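You operate a simulated robot arm through the tools that you are given. There is no shell and no other tool. Be economical: measure what you need, move in short steps, check, and stop when the job is done.

Carry out the task below with a simulated robot arm. There is one attempt and no reset: what you move stays moved.

TASK
On the spares table top, make the slug blank and the grease tin change places.
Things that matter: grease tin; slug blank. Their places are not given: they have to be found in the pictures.

It is judged by the outcome, as a careful person would: the job done as asked, and still so three seconds after it is handed in. It fails if anything else is knocked over, pushed out of place, dropped, spilled or broken.

THE ROBOT
A 6-joint arm with a two-finger parallel gripper, fixed in place. Base frame: the origin is at the foot of the arm, x ahead of it, y to its left, z up; the work surface is at about z = 85. Lengths are in cm, angles in rad, forces in N, time in s.
With the tool pointing down near the work surface it reaches from about 24 to 64 cm from the base axis. Its first joint turns from -1.152 to 1.152 rad. Payload 2.7 kg.
Tool frame: the origin (TCP) lies between the finger pads and is the grasp point; the fingertips stand 2.3 cm ahead of it; z points along the fingers, y is the line along which they close. The gripper opens to 9.4 cm. The fingers are 3.8 cm wide and 1 cm thick; the gripper's body (5.4 by 9.6 cm) begins 3.9 cm behind the TCP.
Orientation is that of the tool frame in the base frame, as [roll, pitch, yaw] about the fixed x, y, z axes, in that order (R = Rz(yaw) Ry(pitch) Rx(roll)). With the fingers straight down and closing along the base's y, the tool's x points along the base's -x, its y along +y and its z along -z.

THE INTERFACE
- The arm moves only by the tool servo_tool. Its argument "commands" is a list of rows, each an object (a shift or turn left out is 0, a gripper value left out holds the last) with "claw": the finger opening in mm, from 0 to 94; "xyz": the shift along the tool's x, y, z in mm, a list of three; "spin": the turn about the tool's z in rad. In form: [{"claw": claw, "xyz": [dx, dy, dz], "spin": spin}, ...]. A call has 1 to 20 rows; each row shifts and turns the commanded pose from where the row before left it, along the tool's axes as they then stand. A row lasts 0.2 s, in which the tool goes at most 5 cm and 0.15 rad; a call with a longer step from one row to the next is refused whole, and so is a gripper value outside its range. A pose out of reach is approached as far as the arm can. The call stops where the force on the tool passes 40 N (or 10 N more than at its start, if that is more) or the arm is blocked; 0.2 s more then pass. The fingers move at their own pace (about 4.5 cm/s each) and stop on an object; they squeeze with about 37 N. The grip force told is the motor's: it shows also when the fingers shut on nothing. Time passes only in rows, and 0.2 s behind the last, so rows that do not move let the fingers close. It gives the time, the measured TCP pose, the force on the tool (base axes), the opening and the grip force at its end, in the units of the frame above (readings bear some noise), and new pictures: "show" is both (left out), scene, wrist or none.
- Cameras (640 x 400 px; columns grow to the right, rows downward): "scene" is fixed at [9.01, -44.8, 140.18]; the picture's right is [0.60, -0.80, 0.00], its down [-0.48, -0.35, -0.81] and it looks along [0.65, 0.48, -0.59] (base axes); focal length 332 px, centre (320, 200). "wrist" rides on the gripper at [-3.9, 0, -4.4] in the tool frame; the picture's right is [0.00, -1.00, 0.00], its down [0.97, 0.00, -0.24] and it looks along [0.24, 0.00, 0.97] (tool axes); focal length 218 px, centre (320, 200).
- locate(camera, pixels): for up to 12 pixels [column, row] of the newest picture of that camera ("zoom" is the newest enlarged one), the place [x, y, z] in the base frame of the surface seen there, good to about 0.2 cm. No time passes.
- zoom(camera, box): a new picture of the part [left, top, right, bottom] of that camera's present view, enlarged. No time passes.
- job_done(): hands the job in; it is judged then, once.

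Work in short steps. Measure before you move; look again where a grasp or a placing could have gone wrong, and mend it. You have 60 turns and 100 pictures in all, the two below and enlarged ones among them. Open the gripper and draw the arm clear of the work before you hand the job in, unless the task says otherwise; then end with one line.

The tools are called after "Request:" as a command line: name --argument value ..., lists and objects as JSON in quotes. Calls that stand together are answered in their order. servo_tool: Moves the arm, as the interface text tells. Its arguments: {"type":"object","properties":{"commands":{"type":"array"},"show":{"type":"string","enum":["both","scene","wrist","none"]}},"required":["commands"]} The other tools are called the same way: locate (camera, pixels) gives the place of the surface under pixels of a picture; zoom (camera, box) takes an enlarged picture of a part of a camera's view; job_done () hands the job in.

At the start:

```text
clock: 0.0
position: [40.34, -16.99, 115.82]
ee_rot: [-3.14, -0.001, -3.141]
force: [0.6, -0.7, -0.2]
gripper_width: 9.39
grip_force: 0.1
```

scene: 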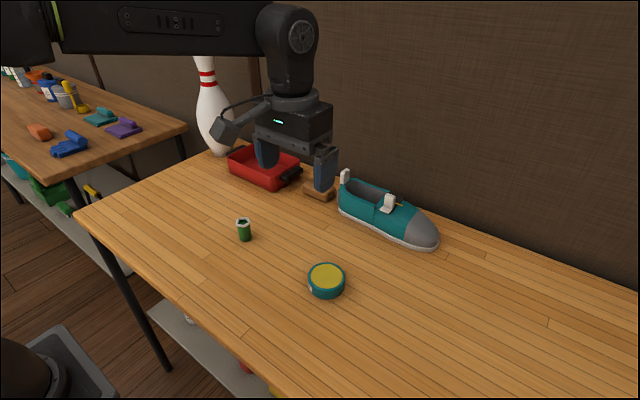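
wrist: 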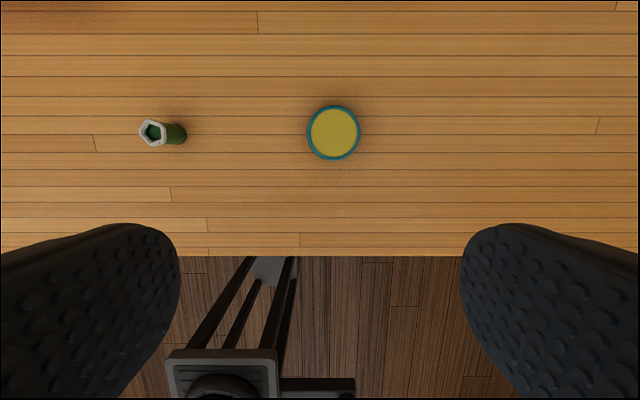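

The scene shows a teal/yellow tin at (326,281) and a green cylinder at (244,230). I'll zoom in and measure both.

Request:
zoom --camera "scene" --box '[190, 140, 450, 310]'

Request:
zoom --camera "wrist" --box '[120, 90, 380, 180]'

Request:
locate --camera "wrist" --pixels '[[334, 133], [309, 133], [358, 133], [334, 107], [334, 158], [153, 133], [142, 132], [165, 132], [183, 134], [153, 121], [153, 146], [230, 200]]'

Request:
locate --camera "scene" --pixels '[[244, 220], [244, 239], [238, 222], [251, 222], [320, 195], [326, 275], [312, 282], [343, 284]]'

```text
2.35 times, centred on (320, 225) of scene
```

zoom: 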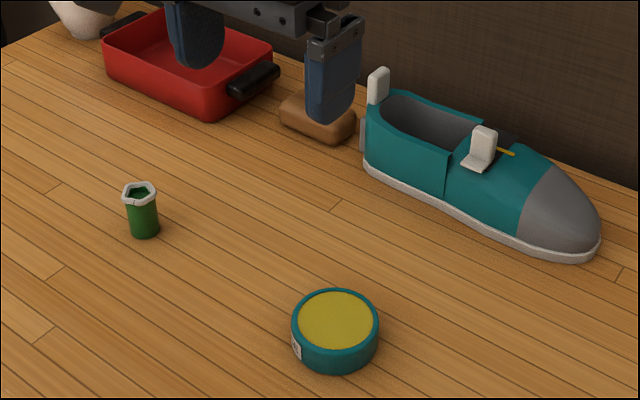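

```text
2.46 times, centred on (250, 135) of wrist
```

zoom: 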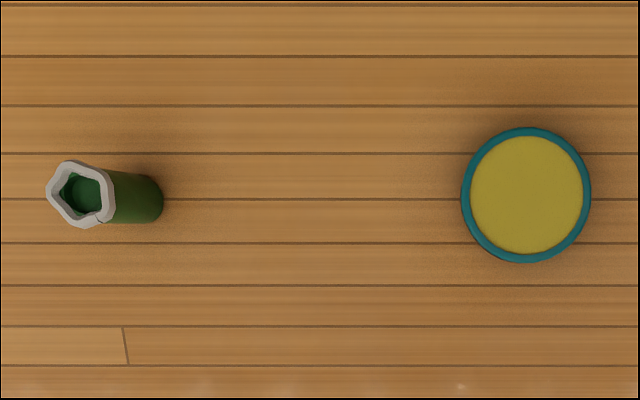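

```text
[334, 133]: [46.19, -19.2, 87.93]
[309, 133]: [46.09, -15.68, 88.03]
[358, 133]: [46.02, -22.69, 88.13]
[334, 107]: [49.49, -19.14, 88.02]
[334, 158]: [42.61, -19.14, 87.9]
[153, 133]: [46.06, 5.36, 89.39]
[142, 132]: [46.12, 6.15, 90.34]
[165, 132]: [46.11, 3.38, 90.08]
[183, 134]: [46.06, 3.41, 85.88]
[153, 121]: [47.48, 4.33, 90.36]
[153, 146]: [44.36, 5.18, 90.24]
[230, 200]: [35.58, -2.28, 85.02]
```

```text
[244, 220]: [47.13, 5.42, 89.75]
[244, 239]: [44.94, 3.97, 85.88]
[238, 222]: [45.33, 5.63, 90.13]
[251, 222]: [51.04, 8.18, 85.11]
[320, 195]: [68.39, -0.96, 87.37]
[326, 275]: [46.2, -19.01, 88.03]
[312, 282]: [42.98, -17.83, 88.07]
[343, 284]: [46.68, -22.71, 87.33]
```

Tin is at about (46.1,-19.15), 7 cm across, top z 88. The green cylinder is at about (46,4.7), top z 90.3. I'll move above the cylinder and look closer.

Request:
servo_tool --commands '[{"claw": 94, "xyz": [-7, 27, 10]}, {"xyz": [-7, 27, 15]}, {"xyz": [-7, 27, 20]}, {"xyz": [-7, 27, 20]}, {"xyz": [-7, 27, 20]}, {"xyz": [-7, 27, 20]}, {"xyz": [-7, 27, 20]}, {"xyz": [-7, 28, 20]}, {}]'

Request:
zoom --camera "scene" --box '[180, 100, 460, 310]'

```text
clock: 2.0
position: [46.04, 4.57, 101.37]
ee_rot: [-3.142, 0.0, 3.14]
force: [-1.0, 0.2, -0.3]
gripper_width: 9.41
grip_force: 0.1
```

scene: 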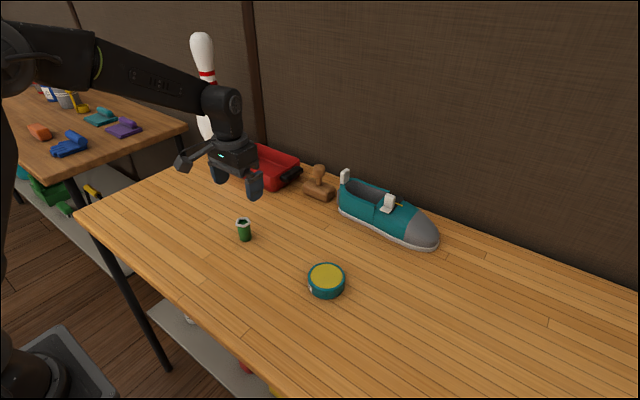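
wrist: 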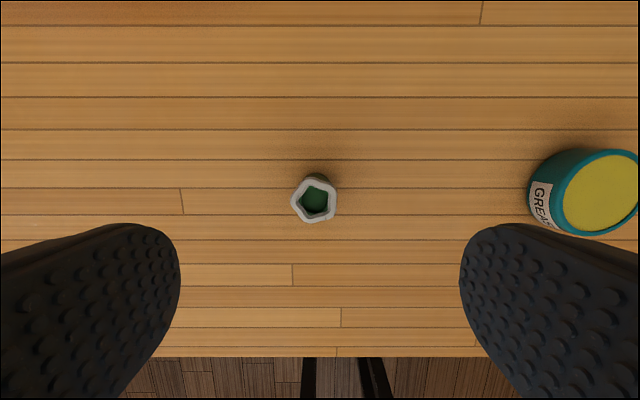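

```text
1.90 times, centred on (320, 205) of scene
```

zoom: 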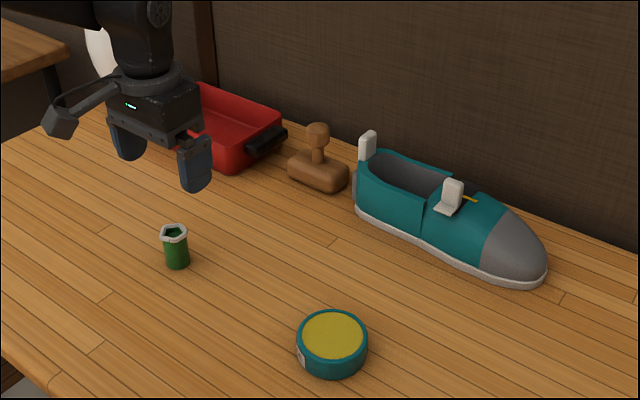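

Tin reads "GREASE", and the wooden item is a stamp, so the green cylinder is the slug. I'll measure it precisely.

Request:
locate --camera "wrist" --pixels '[[293, 200], [335, 200], [305, 182], [328, 184], [314, 220], [316, 198], [316, 176]]'

Request:
zoom --camera "wrist" --box '[272, 165, 352, 235]'

Request:
zoom --camera "scene" --box '[220, 205, 270, 250]'

```text
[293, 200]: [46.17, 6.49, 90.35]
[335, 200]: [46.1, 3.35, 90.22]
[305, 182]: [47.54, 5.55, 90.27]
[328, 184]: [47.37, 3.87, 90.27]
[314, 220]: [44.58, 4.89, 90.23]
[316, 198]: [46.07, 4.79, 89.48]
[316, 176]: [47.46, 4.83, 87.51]
```

```text
5.71 times, centred on (312, 200) of wrist
```

zoom: 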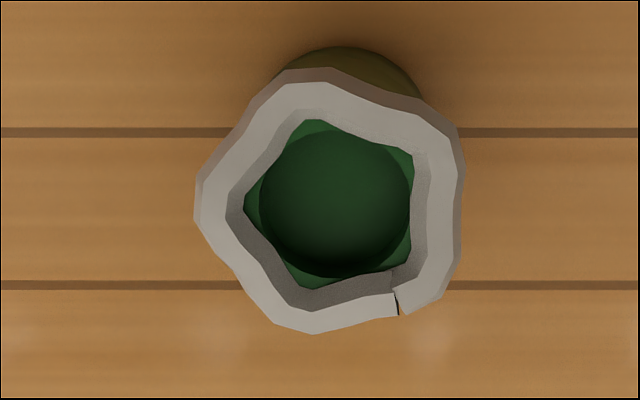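

```text
8.89 times, centred on (245, 228) of scene
```

zoom: 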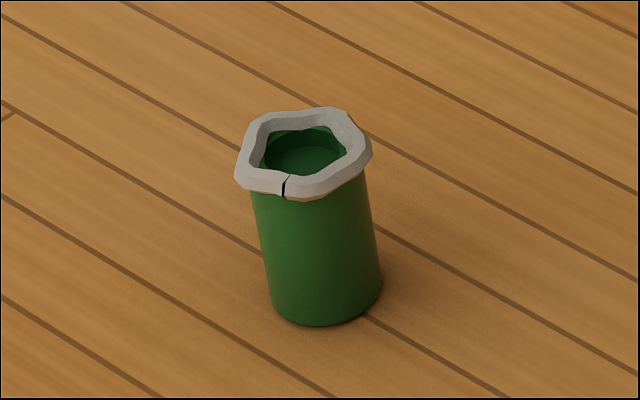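

The slug's top carries a whitish pentagonal rim, about 3.1 cm across y, centred (46.05, 4.9), with a flat facing −y. I'll descend with this yaw so the fingers meet the flat and the opposite corner, then close low on it.

Request:
servo_tool --commands '[{"claw": 70, "xyz": [0, 3.3, 20]}, {"xyz": [0, 0, 25]}, {"xyz": [0, 0, 25]}, {"xyz": [0, 0, 25]}, {"xyz": [0, 0, 20]}, {"xyz": [0, 0, 12]}, {"xyz": [0, 0, 7]}, {}]' --show "both"

```text
clock: 3.8
position: [46.08, 4.99, 87.72]
ee_rot: [3.141, 0.0, -3.14]
force: [-0.1, 0.5, 0.4]
gripper_width: 7.0
grip_force: 0.0
```

scene: 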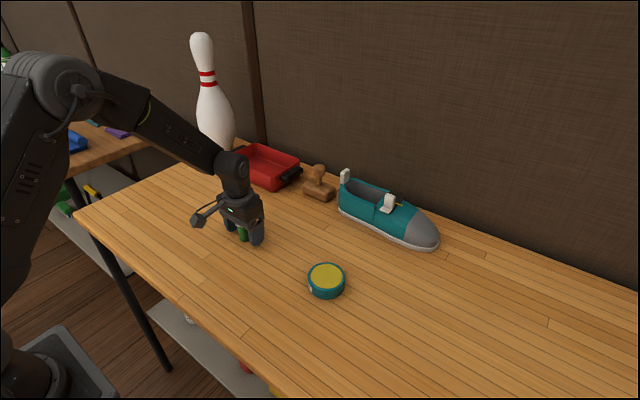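
wrist: 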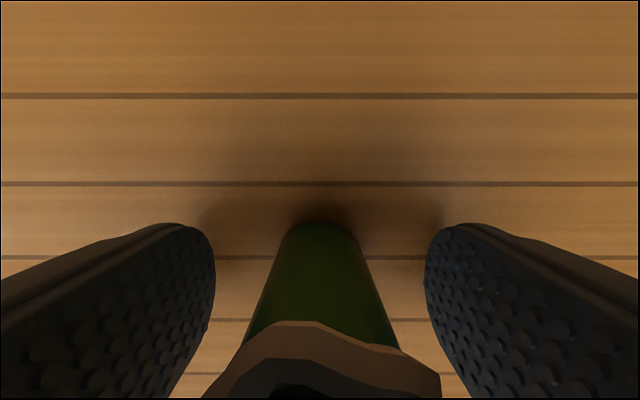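

Slug sits between the pads. I'll close gradually.

Request:
servo_tool --commands '[{"claw": 45}, {"claw": 38}, {"claw": 34}, {"claw": 31}, {"claw": 28}, {"claw": 25}, {"claw": 20}, {"claw": 20}, {"claw": 20}]' --show "both"

```text
clock: 5.8
position: [46.05, 4.95, 87.68]
ee_rot: [3.14, 0.0, -3.142]
force: [-0.3, 0.0, 0.7]
gripper_width: 2.84
grip_force: 37.1
```

scene: 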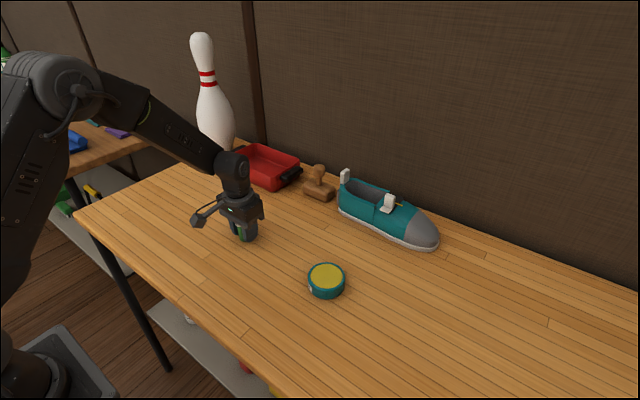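
wrist: 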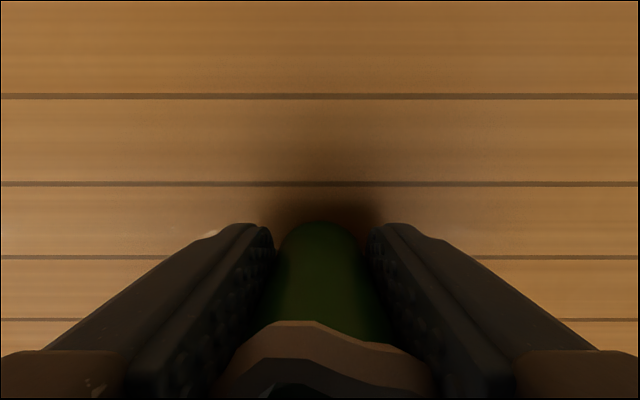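

Gripped the body at 2.84 cm with the rim undisturbed. I'll lift 5 cm, carry to the temporary spot at y ≈ −7, and check.

Request:
servo_tool --commands '[{"xyz": [0, 0, -8]}, {"xyz": [0, 0, -16]}, {"xyz": [0, 0, -16]}, {"xyz": [0, -10, -10]}, {"xyz": [0, -20, 0]}, {"xyz": [0, -20, 0]}, {"xyz": [0, -20, 0]}, {"xyz": [0, -20, 0]}, {"xyz": [0, -20, 0]}, {"xyz": [0, -10, 0]}, {}]' --show "both"

Request:
zoom --camera "scene" --box '[210, 140, 370, 300]'

```text
clock: 8.2
position: [46.0, -7.14, 92.78]
ee_rot: [3.141, 0.001, 3.141]
force: [0.5, 0.3, 0.2]
gripper_width: 2.84
grip_force: 36.9
```

scene: 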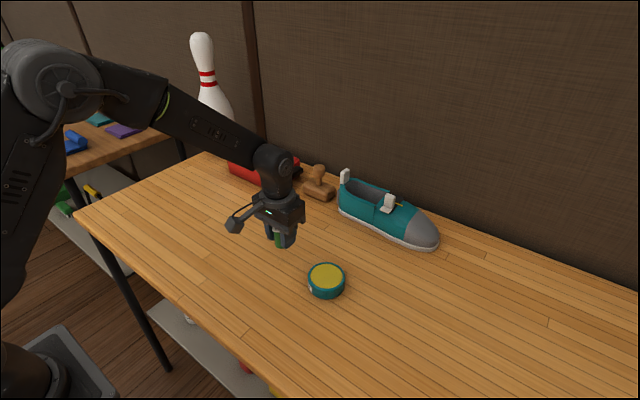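
wrist: 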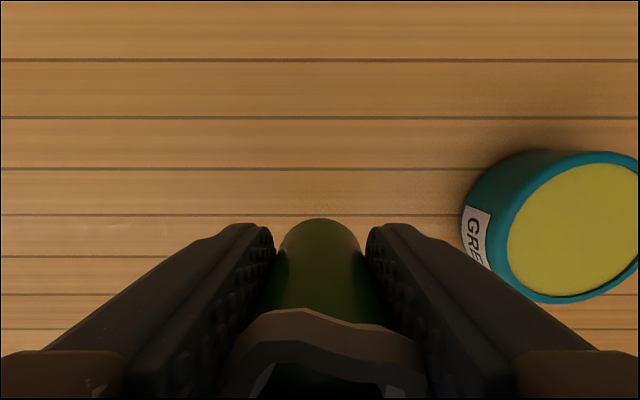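

```text
2.50 times, centred on (290, 220) of scene
```

zoom: 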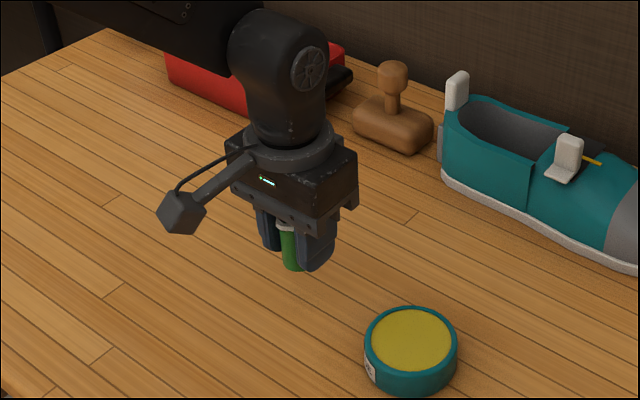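

Slug held fine. I'll lower it slowly onto the table, release partway, and rise.

Request:
servo_tool --commands '[{"xyz": [0, 0, 16]}, {"xyz": [0, 0, 16]}, {"xyz": [0, 0, 10]}, {"xyz": [0, 0, 5]}, {"xyz": [0, 0, 3]}, {"xyz": [0, 0, 0.7]}, {}]' --show "none"

```text
clock: 9.8
position: [46.32, -7.02, 87.86]
ee_rot: [-3.141, 0.004, -3.139]
force: [-1.5, 1.8, 26.9]
gripper_width: 2.81
grip_force: 37.0
```

Contact with the table (27 N up); I'll ease back 1.2 mm and open slowly.

Request:
servo_tool --commands '[{"xyz": [0, 0, -1.2]}, {}]' --show "none"

```text
clock: 10.4
position: [46.16, -7.12, 87.89]
ee_rot: [3.142, 0.003, -3.141]
force: [5.9, 1.0, 17.1]
gripper_width: 2.81
grip_force: 36.9
```

Request:
servo_tool --commands '[{"xyz": [0, 0, -1]}, {}]' --show "none"

```text
clock: 11.0
position: [46.04, -6.92, 87.74]
ee_rot: [-3.141, -0.001, 3.141]
force: [2.9, -1.4, 7.8]
gripper_width: 2.83
grip_force: 37.0
```

Nearly unloaded. Open gently and look.

Request:
servo_tool --commands '[{"claw": 30}, {"claw": 33}, {"claw": 38}, {"claw": 48}, {"claw": 60}, {"claw": 70}]' --show "wrist"

```text
clock: 12.4
position: [46.03, -7.06, 87.98]
ee_rot: [3.14, -0.002, -3.141]
force: [-1.0, -0.5, -0.3]
gripper_width: 6.98
grip_force: 0.0
```

wrist: 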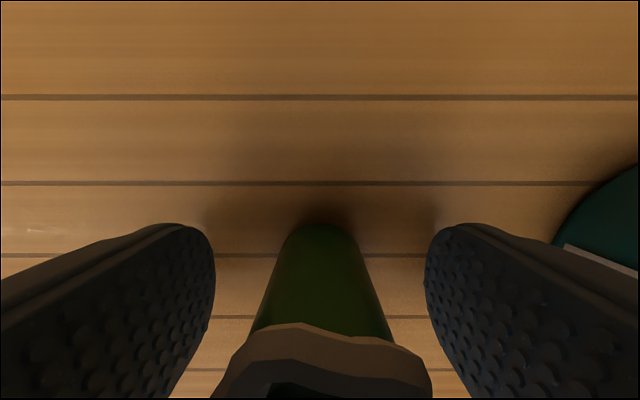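

Slug stands. I'll rise straight up and then move over the tin.

Request:
servo_tool --commands '[{"xyz": [0, 0, -10]}, {"xyz": [0, 0, -25]}, {"xyz": [0, 0, -30]}, {"xyz": [0, 0, -30]}, {"claw": 94, "xyz": [0, -20, -10]}, {"xyz": [0, -25, 0]}, {"xyz": [0, -25, 0]}, {"xyz": [0, -25, 0]}, {"xyz": [0, -25, 0]}, {}]' --show "both"

```text
clock: 14.6
position: [46.09, -19.23, 98.46]
ee_rot: [3.142, -0.001, -3.141]
force: [-0.3, -0.2, 0.7]
gripper_width: 9.39
grip_force: 0.0
```

scene: 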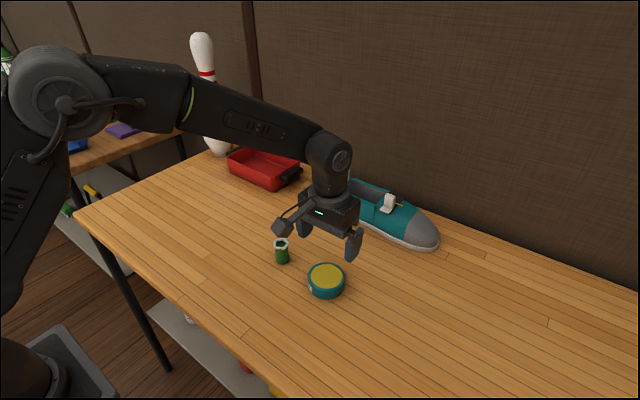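
wrist: 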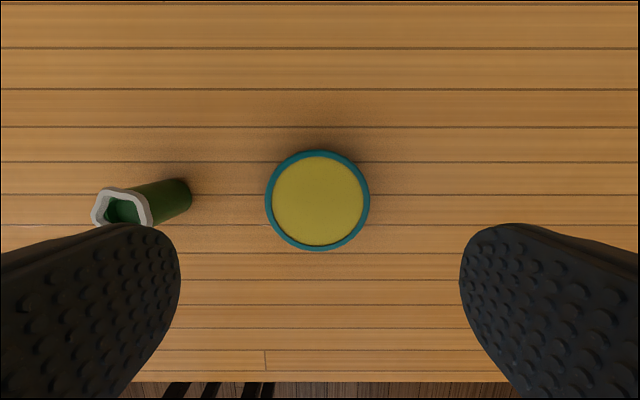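

Request:
locate --camera "wrist" --pixels '[[317, 200], [267, 200], [368, 200], [317, 153], [317, 249], [330, 215], [122, 208]]'

Request:
zoom --camera "scene" --box '[250, 220, 380, 310]'

```text
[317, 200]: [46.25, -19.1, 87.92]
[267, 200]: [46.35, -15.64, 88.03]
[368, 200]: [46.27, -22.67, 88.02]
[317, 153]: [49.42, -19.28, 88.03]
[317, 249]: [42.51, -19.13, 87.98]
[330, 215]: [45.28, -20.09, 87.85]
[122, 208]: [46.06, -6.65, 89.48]
```

```text
4.44 times, centred on (315, 265) of scene
```

zoom: 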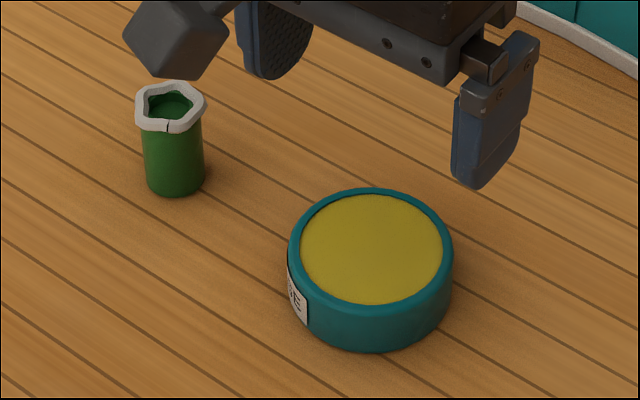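

Tin centred at (46.0,−19.15); the slug is upright and well clear. Descend around the tin.

Request:
servo_tool --commands '[{"xyz": [0.5, 0.8, 25]}, {"xyz": [0, 0, 30]}, {"xyz": [0, 0, 25]}, {"xyz": [0, 0, 15]}, {"xyz": [0, 0, 8]}, {"xyz": [0, 0, 4]}, {}]' --show "wrist"

```text
clock: 16.2
position: [45.98, -18.93, 87.75]
ee_rot: [3.142, 0.0, -3.141]
force: [0.2, -0.8, 0.0]
gripper_width: 9.38
grip_force: 0.0
```

wrist: 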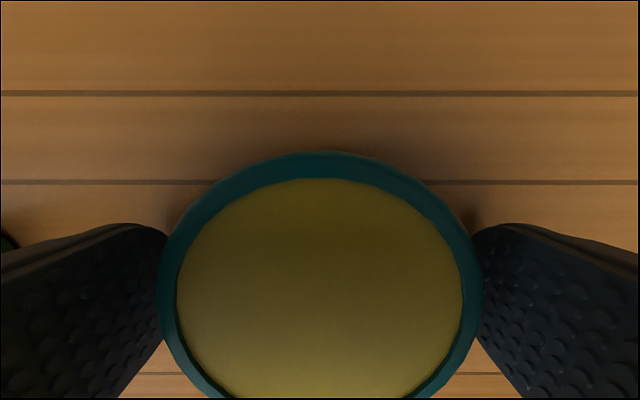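

Request:
servo_tool --commands '[{"claw": 85}, {"claw": 78}, {"claw": 73}, {"claw": 70}, {"claw": 66}, {"claw": 60}, {"claw": 60}, {"claw": 60}]' --show "wrist"

```text
clock: 18.0
position: [45.99, -18.95, 87.78]
ee_rot: [-3.141, -0.001, 3.141]
force: [-0.4, 1.2, 0.3]
gripper_width: 7.54
grip_force: 36.8
```

wrist: 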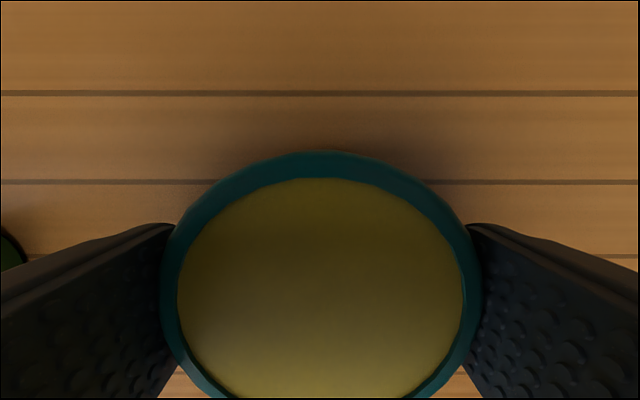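

Gripped (7.54 cm). Lift 10 cm, level, then carry over above the slug's old place.

Request:
servo_tool --commands '[{"xyz": [0, 0, -6]}, {"xyz": [0, 0, -12]}, {"xyz": [0, 0, -18]}, {"xyz": [0, 0, -20]}, {"xyz": [0, 0, -20]}, {"xyz": [0, 0, -16]}, {"xyz": [0, 0, -8]}, {}]' --show "scene"

```text
clock: 19.8
position: [45.89, -18.92, 97.76]
ee_rot: [-3.141, 0.0, -3.141]
force: [0.6, 1.2, -2.9]
gripper_width: 7.55
grip_force: 36.4
```

scene: 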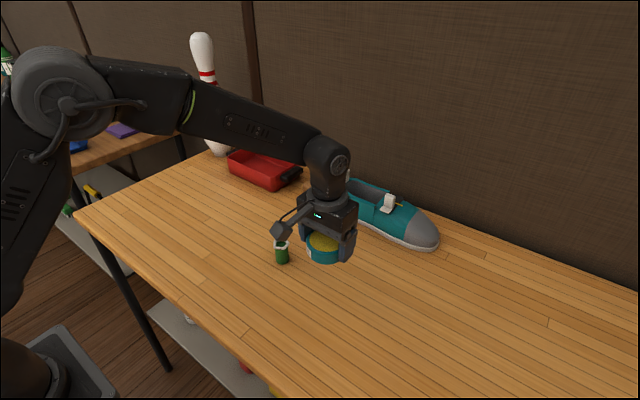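

Tin lifted. Carry +238 mm in y at this height.

Request:
servo_tool --commands '[{"xyz": [0, 8, 0]}, {"xyz": [0, 15, 0]}, {"xyz": [0, 20, 0]}, {"xyz": [0, 20, 0]}, {"xyz": [0, 20, 0]}, {"xyz": [0, 20, 0]}, {"xyz": [0, 20, 0]}, {"xyz": [0, 20, 0]}, {"xyz": [0, 20, 0]}, {"xyz": [0, 20, 0]}, {"xyz": [0, 20, 0]}, {"xyz": [0, 17, 0]}, {"xyz": [0, 12, 0]}, {"xyz": [0, 6, 0]}, {}, {"xyz": [0, 0, 20]}, {"xyz": [0, 0, 25]}, {"xyz": [0, 0, 25]}, {"xyz": [0, 0, 15]}, {}]' --show "both"

```text
clock: 24.0
position: [46.0, 4.84, 89.2]
ee_rot: [3.141, -0.001, -3.141]
force: [-0.5, 0.4, -4.0]
gripper_width: 7.54
grip_force: 37.2
```

scene: 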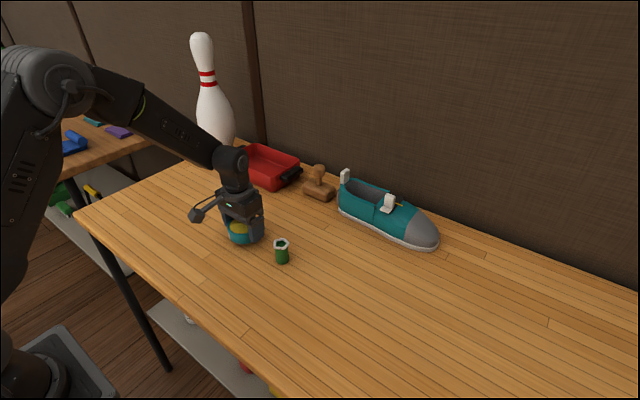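
wrist: 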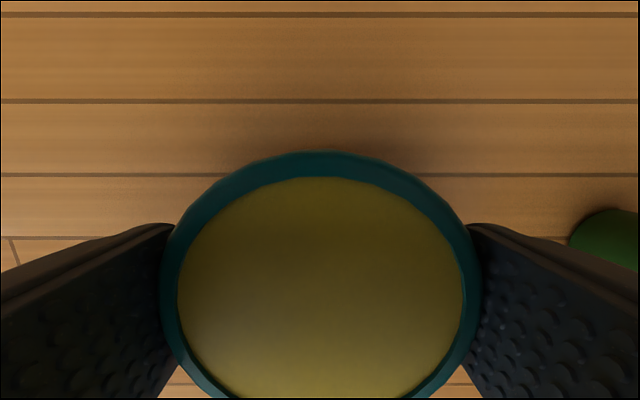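

Above the target at z 89.2; about 14 mm to go. Lower in small steps.

Request:
servo_tool --commands '[{"xyz": [0, 0, 5]}, {"xyz": [0, 0, 4]}, {"xyz": [0, 0, 3]}, {"xyz": [0, 0, 1.2]}, {}]' --show "none"

```text
clock: 25.2
position: [46.08, 4.87, 88.03]
ee_rot: [-3.14, 0.0, -3.141]
force: [0.0, 0.5, -3.2]
gripper_width: 7.53
grip_force: 37.0
```

Request:
servo_tool --commands '[{"xyz": [0, 0, 1]}, {"xyz": [0, 0, 1]}, {}]' --show "none"

```text
clock: 26.0
position: [45.88, 4.91, 87.8]
ee_rot: [3.142, 0.0, 3.14]
force: [0.6, 0.3, -3.6]
gripper_width: 7.55
grip_force: 37.1
```

Request:
servo_tool --commands '[{"xyz": [0, 0, 0.7]}, {"xyz": [0, 0, 0.5]}, {}]' --show "none"

```text
clock: 26.8
position: [45.98, 4.79, 87.88]
ee_rot: [-3.14, 0.001, 3.141]
force: [-1.1, -1.1, 10.4]
gripper_width: 7.53
grip_force: 36.5
```

Contact made (sign flipped to +10 N). Open gently and rise.

Request:
servo_tool --commands '[{"claw": 77}, {"claw": 80}, {"claw": 85}, {"claw": 94}, {"claw": 94}, {"xyz": [0, 0, -8]}, {"xyz": [0, 0, -20]}, {"xyz": [0, 0, -30]}, {"xyz": [0, 0, -30]}, {"xyz": [0, 0, -25]}, {}]' --show "both"

```text
clock: 29.2
position: [45.92, 5.09, 99.02]
ee_rot: [3.142, 0.0, -3.141]
force: [0.2, 0.0, -0.3]
gripper_width: 9.39
grip_force: 0.1
```

scene: 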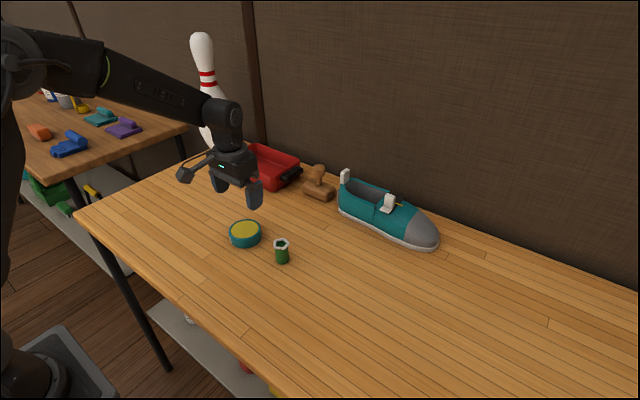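
wrist: 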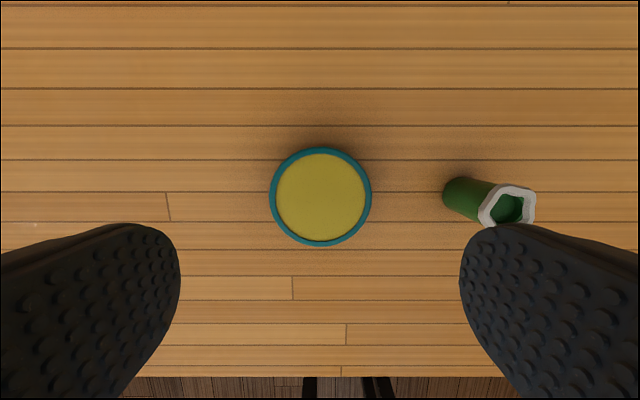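

Tin placed. Now move above the slug at (46.05,−7.0) and narrow the claw to 70.

Request:
servo_tool --commands '[{"xyz": [0, -20, 0]}, {"xyz": [0, -25, 0]}, {"xyz": [0, -25, 0]}, {"xyz": [0, -25, 0]}, {"xyz": [0, -25, 0], "claw": 70}, {}, {}]' --show "wrist"

```text
clock: 30.8
position: [45.94, -7.17, 99.09]
ee_rot: [-3.141, 0.0, -3.14]
force: [0.7, 0.8, -0.3]
gripper_width: 6.99
grip_force: 0.0
```

wrist: 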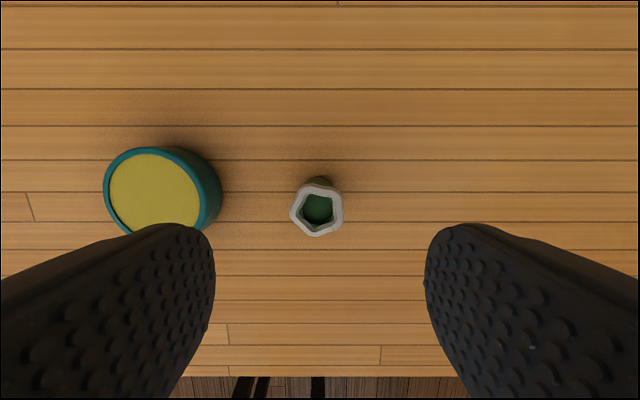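

Slug is centred between the pads. Descend and grip.

Request:
servo_tool --commands '[{"xyz": [0, 1.5, 25]}, {"xyz": [0, 0, 30]}, {"xyz": [0, 0, 28]}, {"xyz": [0, 0, 15]}, {"xyz": [0, 0, 9]}, {"xyz": [0, 0, 5]}, {}, {"claw": 45}, {"claw": 38}, {"claw": 34}, {"claw": 31}, {"claw": 28}, {"claw": 25}, {"claw": 20}, {"claw": 20}, {"claw": 20}]' --show "wrist"

```text
clock: 34.2
position: [46.03, -6.96, 87.74]
ee_rot: [3.141, 0.0, -3.141]
force: [0.1, 0.0, 0.9]
gripper_width: 2.83
grip_force: 36.7
```

wrist: 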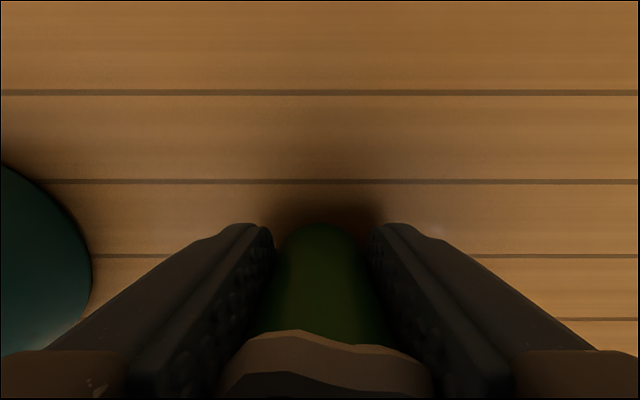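

Gripped. Lift 5 cm, shift −121 mm in y to (46,−19.1), and lower to just above the table.

Request:
servo_tool --commands '[{"xyz": [0, 0, -8]}, {"xyz": [0, 0, -16]}, {"xyz": [0, 0, -16]}, {"xyz": [0, -10, -10]}, {"xyz": [0, -20, 0]}, {"xyz": [0, -20, 0]}, {"xyz": [0, -20, 0]}, {"xyz": [0, -20, 0]}, {"xyz": [0, -20, 0]}, {"xyz": [0, -11.5, 0]}, {}, {"xyz": [0, 0, 14]}, {"xyz": [0, 0, 14]}, {"xyz": [0, 0, 10]}, {"xyz": [0, 0, 5]}, {"xyz": [0, 0, 3]}, {}]' --show "scene"

```text
clock: 37.8
position: [45.95, -19.06, 88.16]
ee_rot: [-3.141, 0.001, -3.141]
force: [-0.4, -0.2, -1.3]
gripper_width: 2.79
grip_force: 37.0
```

scene: 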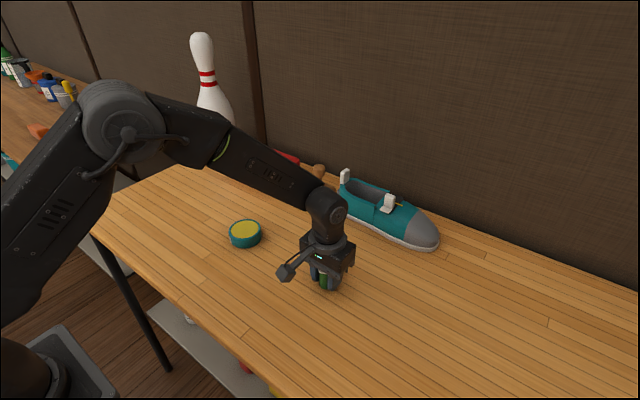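

Final 3–4 mm, in small steps until contact.

Request:
servo_tool --commands '[{"xyz": [0, 0, 1]}, {"xyz": [0, 0, 1]}, {"xyz": [0, 0, 0.6]}, {}]' --show "none"

```text
clock: 38.8
position: [45.93, -19.2, 87.86]
ee_rot: [-3.141, 0.0, -3.141]
force: [-0.5, 0.4, -0.3]
gripper_width: 2.81
grip_force: 36.8
```

Request:
servo_tool --commands '[{"xyz": [0, 0, 0.6]}, {"xyz": [0, 0, 0.4]}, {}]' --show "none"

```text
clock: 39.6
position: [45.88, -19.17, 87.98]
ee_rot: [3.141, 0.001, -3.141]
force: [0.2, -0.4, -0.1]
gripper_width: 2.81
grip_force: 36.9
```

Request:
servo_tool --commands '[{"xyz": [0, 0, 0.6]}, {"xyz": [0, 0, 0.4]}, {}]' --show "none"

```text
clock: 40.4
position: [45.99, -19.07, 87.77]
ee_rot: [-3.141, 0.0, -3.141]
force: [-0.4, 0.6, -0.5]
gripper_width: 2.79
grip_force: 37.4
```

Request:
servo_tool --commands '[{"xyz": [0, 0, 0.4]}, {"xyz": [0, 0, 0.3]}, {}]' --show "wrist"

```text
clock: 41.2
position: [46.01, -19.16, 87.71]
ee_rot: [-3.14, 0.0, 3.141]
force: [-1.8, 2.5, 7.5]
gripper_width: 2.79
grip_force: 37.6
```

wrist: 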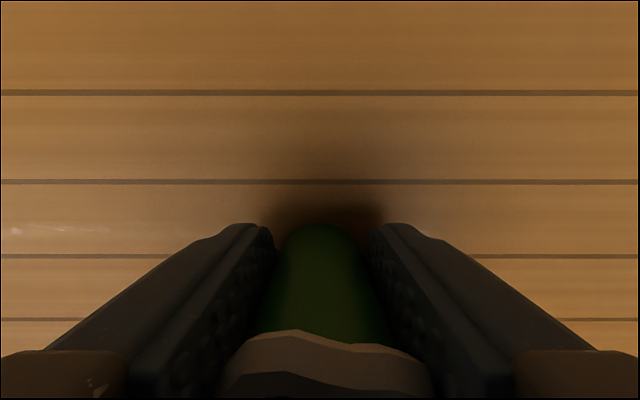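

Contact at 7.5 N. Release gently and withdraw upward.

Request:
servo_tool --commands '[{"claw": 30}, {"claw": 33}, {"claw": 38}, {"claw": 48}, {"claw": 60}, {"claw": 70}, {"xyz": [0, 0, -8]}, {"xyz": [0, 0, -20]}, {"xyz": [0, 0, -30]}, {"xyz": [0, 0, -40]}, {"xyz": [0, 0, -45]}, {"xyz": [0, 0, -45]}, {"xyz": [0, 0, -45]}, {"xyz": [0, 0, -40]}, {}]' --show "both"

```text
clock: 44.4
position: [45.84, -19.14, 115.03]
ee_rot: [3.141, 0.0, -3.142]
force: [0.7, -1.2, 0.2]
gripper_width: 6.98
grip_force: 0.0
```

scene: 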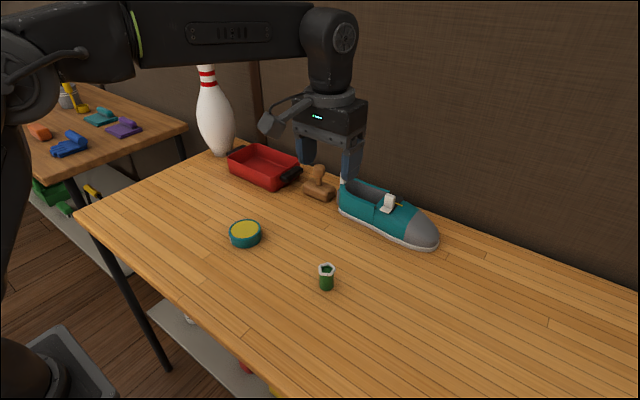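
wrist: 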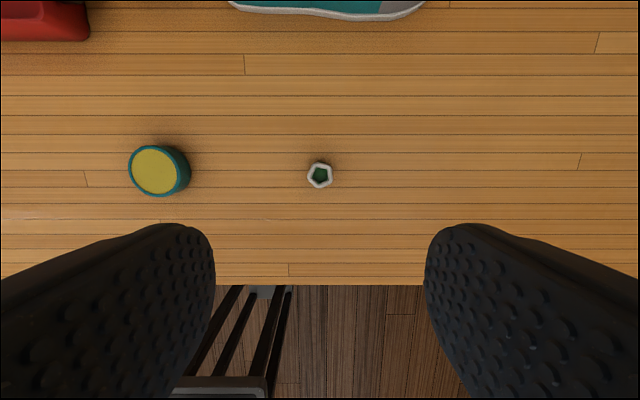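

Request:
locate --camera "wrist" --pixels '[[320, 175], [156, 170], [130, 170], [180, 170]]'

Request:
zoom --camera "scene" --box '[200, 200, 360, 300]'

```text
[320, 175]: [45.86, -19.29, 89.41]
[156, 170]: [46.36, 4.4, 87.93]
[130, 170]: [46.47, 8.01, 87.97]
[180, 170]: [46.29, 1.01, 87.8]
```

```text
4.00 times, centred on (280, 250) of scene
```

zoom: 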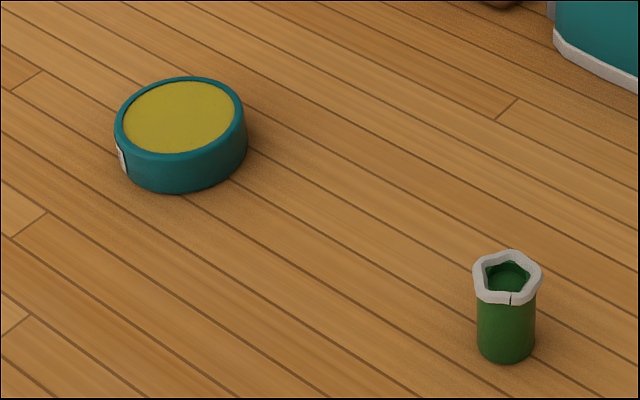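

Both stand upright in each other's former places, nothing else has moved, and the arm is clear.

Request:
job_done

```text
The job is handed in.
```

The slug blank and the grease tin have changed places: both stand upright within about half a centimetre of each other's old spots, and nothing else was disturbed.
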